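You operate a simulated robot arm through the tools that you are given. There is no shell and no other tool. Be economical: measure what you need, move in short steps, check, and stop when the job is done.

Carry out the task below with a simulated robot arm. There is one attempt and no reset: what you move stays moved.

JOB
Put one of the labels from the top of the wide bench on top of the small yellow pulley.

Only the result counts: the job must be done as asked and must still hold three seconds after the hand-in. Knocking over, shifting, dropping, spilling or breaking anything else fails it.

ROBOT AND FRAMES
A 7-joint arm with a two-finger parallel gripper, fixed in place. Base frame: the origin is at the foot of the arm, x ahead of it, y to its left, z up; the work surface is at about z = 0. Lengths are in mm, angles in rad, forces in N, time in s.
With the tool pointing down near the work surface it reaches from about 220 to 580 mm from the base axis. Its first joint turns from -1.152 to 1.152 rad. Payload 2.5 kg.
Tool frame: the origin (TCP) lies between the finger pads and is the grasp point; the fingertips stand 23 mm ahead of it; z points along the fingers, y is the line along which they close. The gripper opens to 94 mm. The fingers are 38 mm wide and 10 mm thick; the gripper's body (54 by 96 mm) begins 39 mm behind the TCP.
Orientation is told as [roll, pitch, yaw] about the base's x, y, z axes, in that order, counted from this pose: with the fingers straight down and closing along the base's y, the tool's x points along the base's -x, its y along +y and its z along -z.

CONTROLS
- The arm moves only by the tool jog_arm. Its argument "series" is one flat list of numbers, 6 for each row, row after row: the shift along the tool's x, y, z in mm, then the turn, a rotation vector about the tool's x, y, z in rad. In form: [tx, ty, tz, wx, wy, wz, tx, ty, tz, wx, wy, wz, ...]. A call has 1 to 8 rows; each row is the pose to reach, as a shift and turn from the pose commanded when the call began, along the tool's axes at that moment. "grip" is the gripper command, from -1 (fully open) to 1 (shut), values between in proportion, set as the call begins (left out, the last holds). Rows are played at 5 a second. More than 50 mm and 0.15 rad between two rows, or a gripper value outside its range, and nothing of the call is played. A pose out of reach is approached as far as the arm can. The call stops where the force on the tool passes 40 N (or 10 N more than at its start, if that is more) or the arm is blocked; 0.2 s more then pass. The fingers move at their own pace (about 108 mm/s each) and stop on an object; they squeeze with about 29 N. The grip force told is the motor's: it shows also when the fingers shut on nothing. Time passes only in rows, and 0.2 s behind the last, so rows that repeat a pose let the fingers close. The reply holds the time, the measured pose of the TCP, the force on the tool along the base axes, the opening and the grip force, in the units named above and with some noise, and new pictures: "views" is both (left out), scene, wrist or none.
- Cameras (640 x 400 px; columns grow to the right, rows downward): "scene" is fixed at [96.6, -397.5, 546]; the picture's right is [0.95, -0.30, 0.00], its down [-0.17, -0.54, -0.82] and it looks along [0.25, 0.78, -0.57] (base axes); focal length 329 px, centre (320, 200). "wrist" rides on the gripper at [-39, 0, -44] in the tool frame; the picture's right is [0.00, -1.00, 0.00], its down [0.97, 0.00, -0.24] and it looks along [0.24, 0.00, 0.97] (tool axes); focal length 218 px, centre (320, 200).
- probe_pixels(camera, pixels): for up to 12 pixels [column, row] of the newest picture of that camera ("zoom" is the newest enlarged one), the place [x, y, z] in the base frame of the surface seen there, good to about 2 mm. It takes no simulated time.
- inspect(camera, box): a new picture of the part [left, top, right, bottom] of that camera's present view, enlarged. It takes no simulated time.
- close_job(): hands the job in; it is judged then, once.

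Go step by step. Measure first, check grasps and placings, and put right what went wrong. The budget is 60 turns and 120 pictures, counting those below and the enlarged ones. Unless the task says otherwise, let go and move clear before handing in, and close with one line.

The tools are called after "Emit:" as a command line: name --argument value ..., lists and objects as JSON in quotes. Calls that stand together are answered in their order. jog_arm: Moves the arm, as the interface text tells. Its arguments: {"type":"object","properties":{"series":{"type":"array","items":{"type":"number"}},"grip":{"type":"number"},"views":{"type":"string","enum":["both","scene","wrist","none"]}},"required":["series"]} The other tools are called the same way: probe_pixels (camera, pixels) gives the place of the surface under pixels of a picture; inspect (camera, box) takes an enlarged picture of a part of a camera's view; close_job () hands the job in.

At the start:

```text
clock: 0.0
eef_pos: [393.7, -2.7, 341.5]
orientation: [0.001, 0.0, -0.001]
contact_force: [0.0, -0.2, 0.5]
gripper_width: 94.1
gripper_force: 0.2
```

scene: 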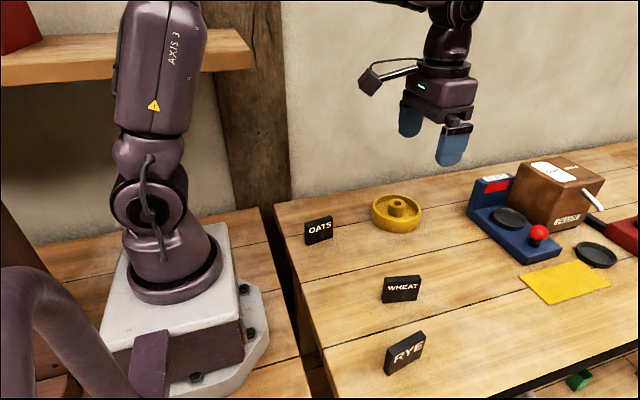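
wrist: 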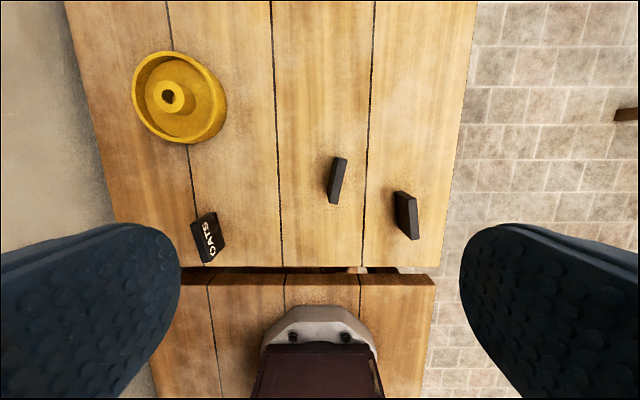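

The scene shows three black labels, OATS (318,230), WHEAT (401,289) and RYE (405,352), and a yellow pulley at (397,212). I'll enlarge and probe them.

Emit:
inspect --camera "scene" --box '[280, 170, 480, 390]'

Emit:
probe_pixels --camera "scene" --pixels '[[384, 281], [420, 277], [401, 290], [386, 301], [416, 299], [402, 276], [397, 203], [373, 210], [421, 210], [398, 230], [398, 195], [440, 300]]'

Emit:
probe_pixels --camera "wrist" --pixels '[[340, 159], [333, 202], [341, 180], [334, 180], [168, 97], [180, 90], [150, 100], [137, 97], [222, 105], [180, 54], [180, 138], [205, 100]]'

```text
1.82 times, centred on (380, 280) of scene
```

zoom: 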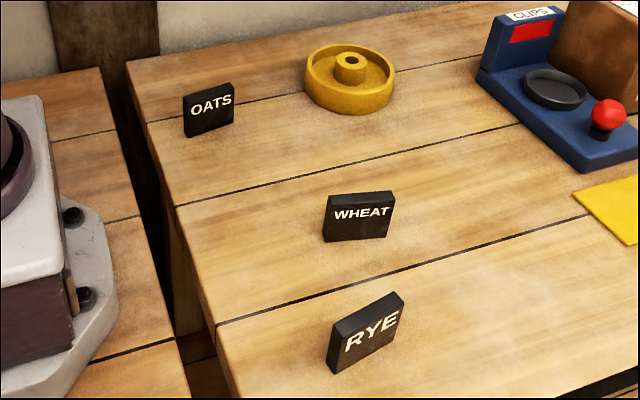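

```text
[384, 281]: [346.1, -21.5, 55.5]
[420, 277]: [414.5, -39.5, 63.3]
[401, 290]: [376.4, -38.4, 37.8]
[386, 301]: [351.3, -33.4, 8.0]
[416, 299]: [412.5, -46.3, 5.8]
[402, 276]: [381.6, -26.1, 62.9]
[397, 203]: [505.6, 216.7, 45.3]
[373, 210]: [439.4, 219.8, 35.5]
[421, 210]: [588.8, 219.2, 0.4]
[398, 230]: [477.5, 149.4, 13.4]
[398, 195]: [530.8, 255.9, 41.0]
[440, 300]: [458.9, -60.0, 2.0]
```

```text
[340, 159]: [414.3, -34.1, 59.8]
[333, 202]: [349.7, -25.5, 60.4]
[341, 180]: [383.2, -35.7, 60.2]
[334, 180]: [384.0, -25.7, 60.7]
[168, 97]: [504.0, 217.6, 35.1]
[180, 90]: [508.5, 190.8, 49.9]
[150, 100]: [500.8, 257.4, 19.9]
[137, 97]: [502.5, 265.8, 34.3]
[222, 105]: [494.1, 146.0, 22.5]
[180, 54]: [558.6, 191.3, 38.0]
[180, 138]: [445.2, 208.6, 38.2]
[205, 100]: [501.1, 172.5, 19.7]
```

WHEAT is a block about 66 long by 10–14 thick by 62 high, lying nearly along x, and clear of RYE. Next I'll measure the pulley hub, and the label's end faces in close-up.

Emit:
inspect --camera "wrist" --box '[120, 40, 240, 150]'

Emit:
inspect --camera "scene" --box '[360, 180, 440, 240]'

```text
3.64 times, centred on (180, 95) of wrist
```

zoom: 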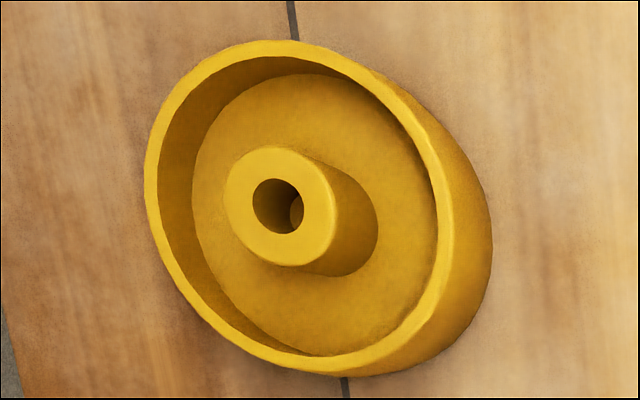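

```text
6.67 times, centred on (400, 210) of scene
```

zoom: 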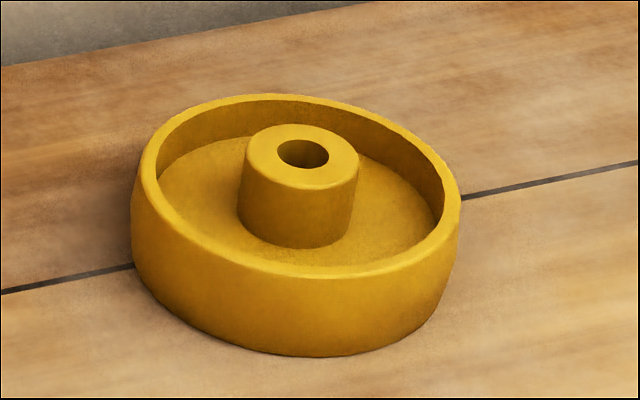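

The hub is a raised cylinder with a bore. I'll probe its top ring and the rim.

Emit:
probe_pixels --camera "zoom" --pixels '[[252, 158], [352, 160], [298, 183], [306, 129], [265, 140], [340, 140], [330, 175], [265, 175], [140, 165], [452, 205], [270, 268], [260, 98]]'

```text
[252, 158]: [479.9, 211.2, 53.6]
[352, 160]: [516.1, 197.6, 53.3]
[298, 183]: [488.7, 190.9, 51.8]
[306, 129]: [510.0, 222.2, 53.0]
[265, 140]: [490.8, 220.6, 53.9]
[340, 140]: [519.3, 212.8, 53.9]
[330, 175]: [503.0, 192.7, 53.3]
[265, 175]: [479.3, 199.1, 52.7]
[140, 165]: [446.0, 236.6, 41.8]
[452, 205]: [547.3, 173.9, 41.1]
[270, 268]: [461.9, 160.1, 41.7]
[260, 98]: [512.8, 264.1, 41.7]
```

Hub top is at about (499, 206, 53.5), roughly 42 mm across and 12 mm above the rim. I'll descend above WHEAT to measure its angle.

Emit:
jog_arm --series '[4, -9, 45, 0, 0, 0, 8, -18, 90, 0, 0, 0, 11, -28, 135, 0, 0, 0, 11, -28, 181, 0, 0, 0, 11, -28, 181, 0, 0, 0]' --grip -1 --views "wrist"

```text
clock: 1.2
eef_pos: [382.0, -29.7, 159.3]
orientation: [0.0, 0.0, -0.001]
contact_force: [0.0, 1.1, 0.5]
gripper_width: 94.0
gripper_force: 0.0
```

wrist: 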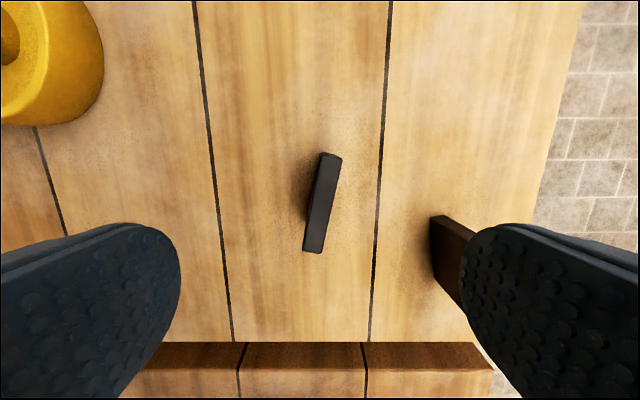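

The label top runs from about (331,156) to (314,250); RYE appears near the right finger at (445,250). I'll probe both.

Emit:
probe_pixels --camera "wrist" --pixels '[[323, 156], [338, 159], [306, 246], [321, 249], [316, 200], [329, 200], [322, 202], [432, 222], [440, 220], [435, 270], [462, 310], [470, 232]]'

```text
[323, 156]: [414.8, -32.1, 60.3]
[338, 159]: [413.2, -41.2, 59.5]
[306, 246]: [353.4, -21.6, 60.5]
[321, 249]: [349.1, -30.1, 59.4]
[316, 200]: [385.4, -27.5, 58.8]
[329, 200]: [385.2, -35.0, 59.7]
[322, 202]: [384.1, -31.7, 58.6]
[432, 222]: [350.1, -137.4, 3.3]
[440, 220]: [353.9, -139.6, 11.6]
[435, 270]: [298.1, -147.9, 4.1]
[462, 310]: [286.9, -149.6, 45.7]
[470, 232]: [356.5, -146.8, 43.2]
```

Label centre is about (382.6, -31.2), yaw about -0.168, thickness about 10 and top z about 60; RYE is clear at y ≈ -137. I'll turn, descend to z ≈ 40, and then close.

Emit:
jog_arm --series '[0, -1, 20, 0, 0, 0.084, 0, -1, 50, 0, 0, 0.168, 0, -1, 80, 0, 0, 0.168, 0, -1, 105, 0, 0, 0.168, 0, -1, 119, 0, 0, 0.168, 0, -1, 119, 0, 0, 0.168]' --grip -1 --views "both"

```text
clock: 2.6
eef_pos: [381.9, -32.1, 40.4]
orientation: [0.0, 0.0, -0.17]
contact_force: [0.6, 0.3, 0.1]
gripper_width: 94.1
gripper_force: 0.1
```

scene: 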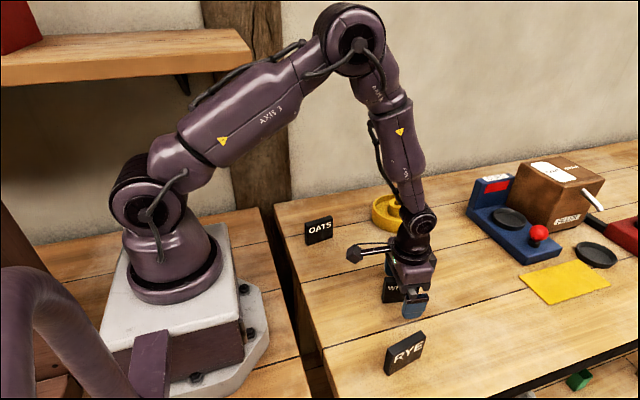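
wrist: 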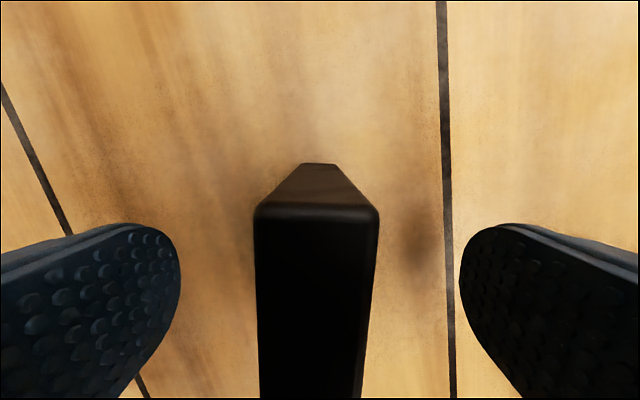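

The label sits centred between the fingers (columns 255–380 in the wrist view). I'll close on it.

Emit:
jog_arm --series '[0, 0, 0, 0, 0, 0, 0, 0, 0, 0, 0, 0, 0, 0, 0, 0, 0, 0, 0, 0, 0, 0, 0, 0]' --grip 1 --views "wrist"

```text
clock: 3.6
eef_pos: [381.9, -32.3, 40.7]
orientation: [0.002, 0.0, -0.169]
contact_force: [0.2, -1.3, 0.7]
gripper_width: 14.7
gripper_force: 29.0
```

wrist: 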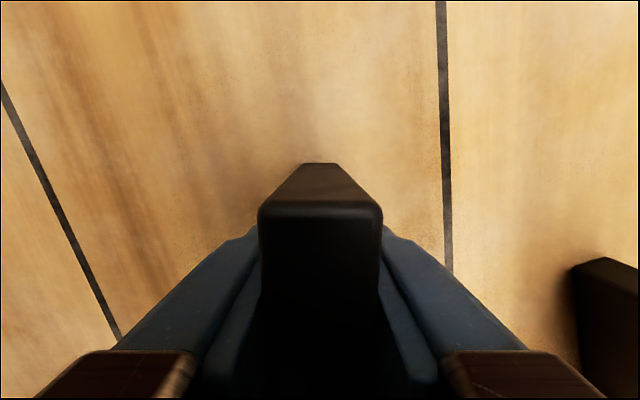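

The grip holds at 14.7 mm and 29 N. I'll lift straight up 110 mm and check.

Emit:
jog_arm --series '[0, 0, -15, 0, 0, 0, 0, 0, -45, 0, 0, 0, 0, 0, -80, 0, 0, 0, 0, 0, -110, 0, 0, 0, 0, 0, -110, 0, 0, 0]' --grip 1 --views "scene"

```text
clock: 4.8
eef_pos: [383.2, -32.2, 151.3]
orientation: [0.002, -0.003, -0.172]
contact_force: [-0.8, 0.1, -1.0]
gripper_width: 14.5
gripper_force: 29.4
```

scene: 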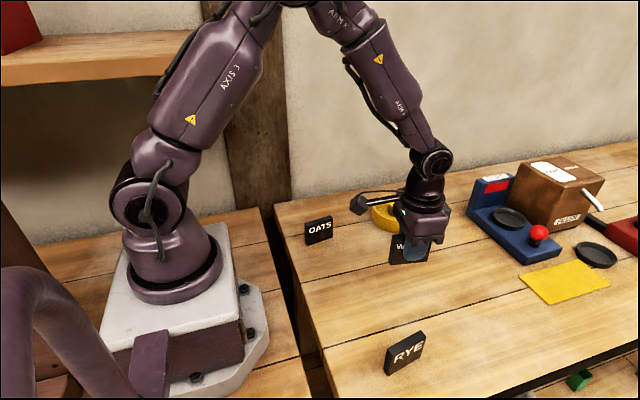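

The label is lifted cleanly. I'll carry it to above the hub centre.

Emit:
jog_arm --series '[-11, 36, 0, 0, 0, 0, -22, 73, 0, 0, 0, 0, -33, 109, 0, 0, 0, 0, -43, 145, 0, 0, 0, 0, -54, 182, 0, 0, 0, 0, -65, 218, 0, 0, 0, 0, -75, 254, 0, 0, 0, 0, -75, 254, 0, 0, 0, 0]' --grip 1 --views "both"

```text
clock: 6.6
eef_pos: [498.8, 205.8, 151.3]
orientation: [-0.001, -0.001, -0.169]
contact_force: [0.9, 0.7, -0.5]
gripper_width: 14.6
gripper_force: 29.0
```

scene: 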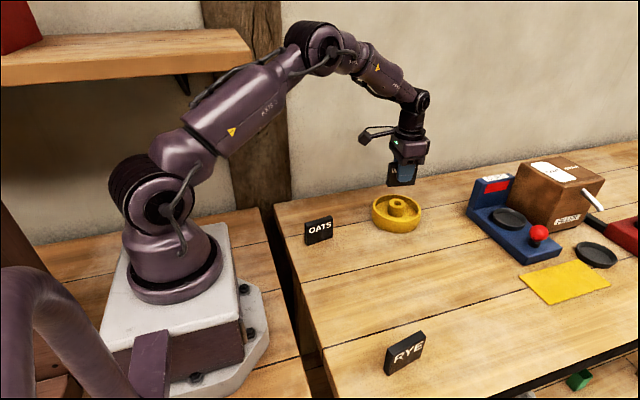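
wrist: 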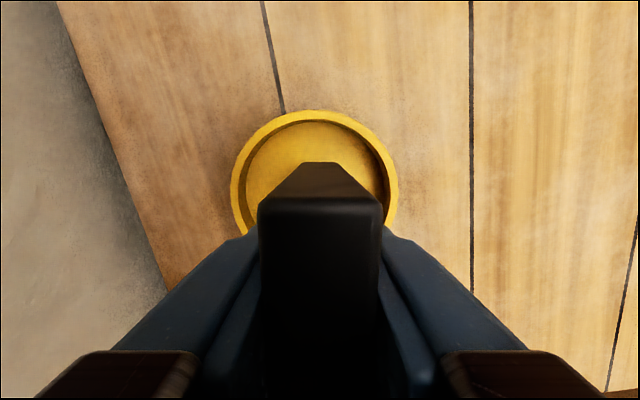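

The label is over the pulley. I'll check centring with probes on the rim and the label's bottom edge.

Emit:
inspect --camera "scene" --box '[360, 140, 456, 240]'

Emit:
probe_pixels --camera "wrist" --pixels '[[236, 190], [393, 190], [315, 115], [258, 137], [372, 137]]'

```text
4.00 times, centred on (408, 190) of scene
```

zoom: 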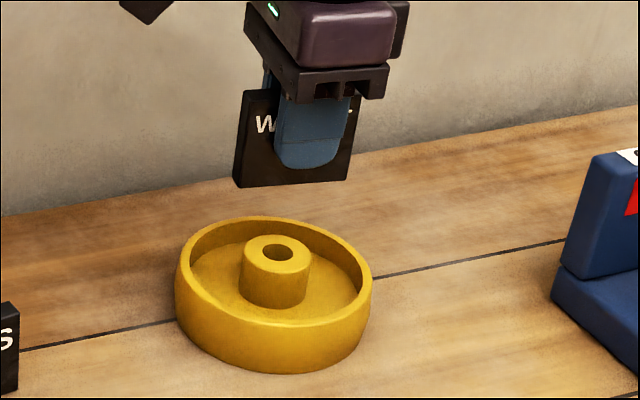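

```text
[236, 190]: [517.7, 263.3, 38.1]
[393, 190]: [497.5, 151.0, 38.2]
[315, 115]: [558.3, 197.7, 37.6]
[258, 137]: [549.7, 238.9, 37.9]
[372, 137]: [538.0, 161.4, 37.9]
```

Emit:
probe_pixels --camera "zoom" --pixels '[[243, 184], [343, 178], [290, 182], [246, 260], [307, 262], [275, 268], [280, 238]]'

```text
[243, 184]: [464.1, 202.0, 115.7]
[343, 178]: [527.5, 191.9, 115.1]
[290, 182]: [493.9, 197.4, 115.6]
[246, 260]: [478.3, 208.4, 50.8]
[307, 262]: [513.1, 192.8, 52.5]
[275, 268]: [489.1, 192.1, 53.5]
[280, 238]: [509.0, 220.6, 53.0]
```

The label's bottom is at about z 114 with the TCP at 151, so contact should come near TCP z ≈ 92. I'll nudge 2 mm and descend to about 95.

Emit:
jog_arm --series '[-1.6, 2.3, 20, 0, 0, 0, -1.6, 2.3, 38, 0, 0, 0, -1.6, 2.3, 50, 0, 0, 0, -1.6, 2.3, 56, 0, 0, 0, -1.6, 2.3, 56, 0, 0, 0]' --grip 1 --views "scene"

Emit:
inspect --camera "scene" --box '[360, 150, 456, 240]'

```text
clock: 7.8
eef_pos: [501.2, 207.2, 95.1]
orientation: [-0.001, -0.001, -0.168]
contact_force: [-0.7, -0.2, -0.5]
gripper_width: 14.4
gripper_force: 28.9
```

scene: 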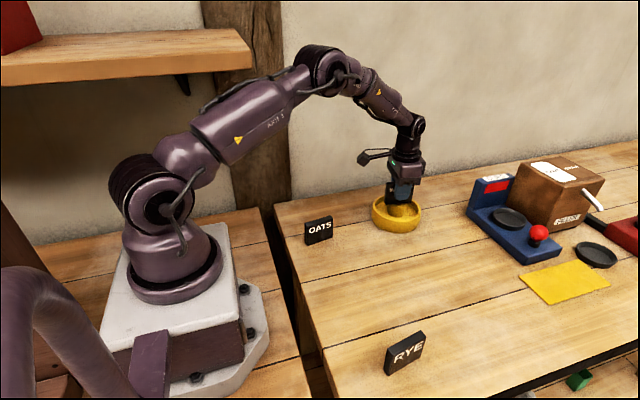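

```text
4.44 times, centred on (408, 195) of scene
```

zoom: 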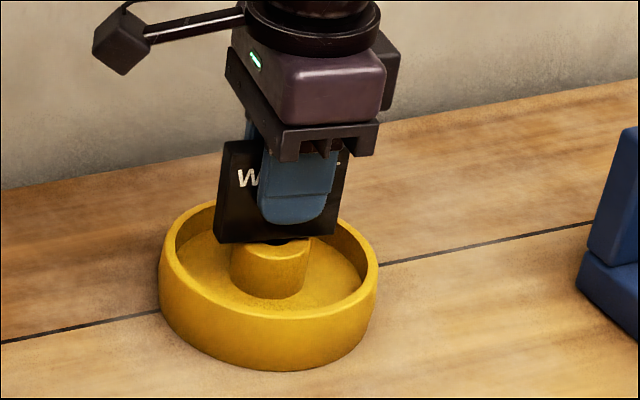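

The label hovers a few mm over the hub, centred on it. I'll lower in small steps while watching the force.

Emit:
jog_arm --series '[0, 0, 0.7, 0, 0, 0, 0, 0, 1.4, 0, 0, 0, 0, 0, 2, 0, 0, 0, 0, 0, 2, 0, 0, 0]' --grip 1 --views "none"

```text
clock: 8.8
eef_pos: [501.5, 208.0, 94.2]
orientation: [0.0, 0.0, -0.169]
contact_force: [-0.7, 0.2, -1.2]
gripper_width: 14.4
gripper_force: 28.8
```

Emit:
jog_arm --series '[0, 0, 0.5, 0, 0, 0, 0, 0, 1, 0, 0, 0, 0, 0, 1, 0, 0, 0]' --grip 1 --views "none"

```text
clock: 9.6
eef_pos: [502.5, 207.5, 92.5]
orientation: [-0.001, 0.0, -0.17]
contact_force: [0.0, -0.3, 1.6]
gripper_width: 14.7
gripper_force: 28.8
```

There is no clear contact at 92.5. I'll go down one more mm and look.

Emit:
jog_arm --series '[0, 0, 0.5, 0, 0, 0, 0, 0, 1, 0, 0, 0, 0, 0, 1, 0, 0, 0]' --grip 1 --views "none"

Emit:
inspect --camera "scene" --box '[376, 180, 426, 220]'

```text
clock: 10.4
eef_pos: [501.8, 207.7, 93.2]
orientation: [-0.001, -0.002, -0.168]
contact_force: [-4.9, -1.4, 13.8]
gripper_width: 14.5
gripper_force: 28.8
```

```text
10.00 times, centred on (401, 200) of scene
```

zoom: 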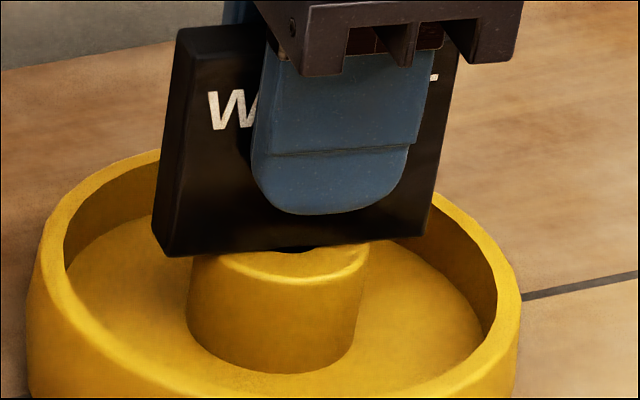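

Contact registers at 13.8 N and the label sits flat, centred across the bore. I'll ease off 0.7 mm, then open.

Emit:
jog_arm --series '[0, 0, -0.7, 0, 0, 0, 0, 0, -0.7, 0, 0, 0]' --grip 1 --views "none"

Emit:
jog_arm --series '[0, 0, 0, 0, 0, 0, 0, 0, 0, 0, 0, 0, 0, 0, 0, 0, 0, 0]' --grip 0 --views "both"

Emit:
inspect --camera "scene" --box '[366, 172, 436, 228]'

```text
clock: 11.0
eef_pos: [501.3, 207.9, 92.3]
orientation: [0.003, -0.003, -0.17]
contact_force: [-0.6, 0.2, 9.9]
gripper_width: 14.5
gripper_force: 29.9
```

```text
clock: 11.8
eef_pos: [501.1, 208.4, 93.3]
orientation: [0.001, 0.001, -0.17]
contact_force: [0.8, 0.9, -0.1]
gripper_width: 47.1
gripper_force: 0.0
```

scene: 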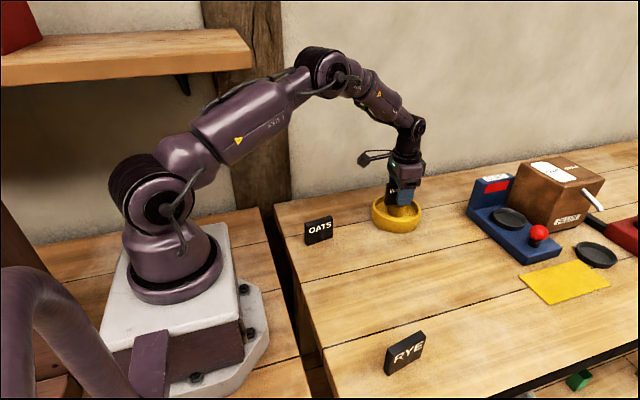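
wrist: 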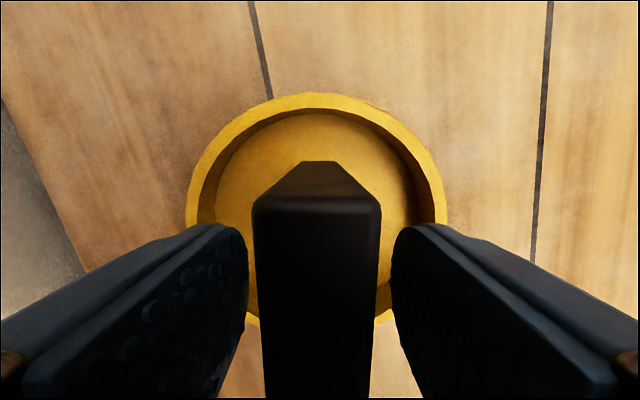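

```text
7.14 times, centred on (401, 200) of scene
```

zoom: 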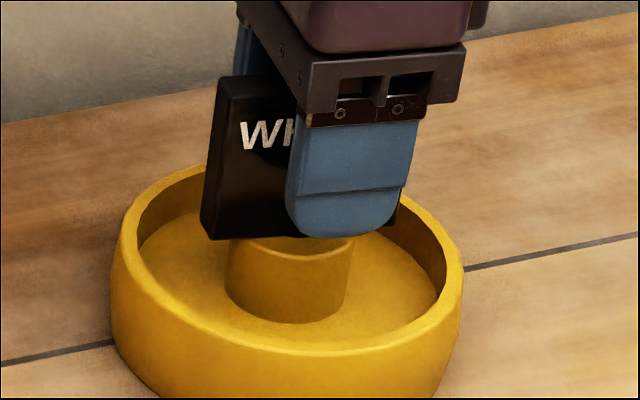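

The label stands free between the open fingers. I'll open wider and retreat straight up.

Emit:
jog_arm --series '[0, 0, 0, 0, 0, 0, 0, 0, -15, 0, 0, 0, 0, 0, -45, 0, 0, 0, 0, 0, -85, 0, 0, 0, 0, 0, -120, 0, 0, 0, 0, 0, -120, 0, 0, 0, 0, 0, -120, 0, 0, 0]' --grip -0.6 --views "both"

Emit:
inspect --camera "scene" --box '[366, 172, 436, 228]'

```text
clock: 13.4
eef_pos: [501.5, 207.9, 211.8]
orientation: [0.001, 0.0, -0.169]
contact_force: [0.4, 0.3, 0.9]
gripper_width: 75.5
gripper_force: 0.1
```

scene: 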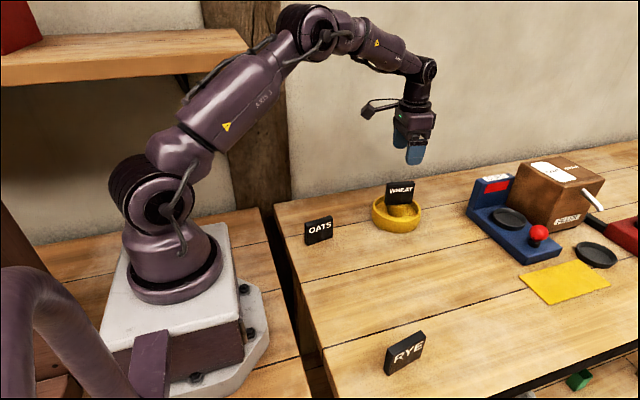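
wrist: 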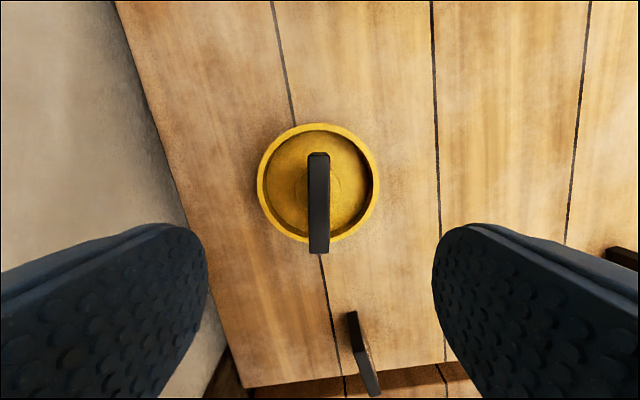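

```text
7.14 times, centred on (401, 200) of scene
```

zoom: 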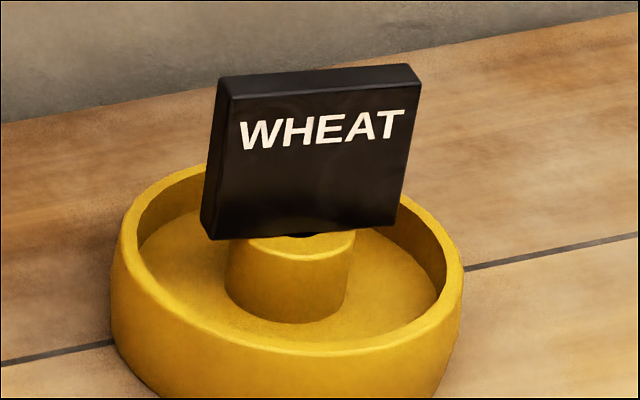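

The WHEAT label stands upright and steady on the pulley hub, the arm is clear, and nothing else has moved. I'm handing in.

Emit:
close_job

```text
The job is handed in.
```

The WHEAT label is standing upright on the hub of the yellow pulley, the gripper has let go and moved clear, and nothing else was disturbed.
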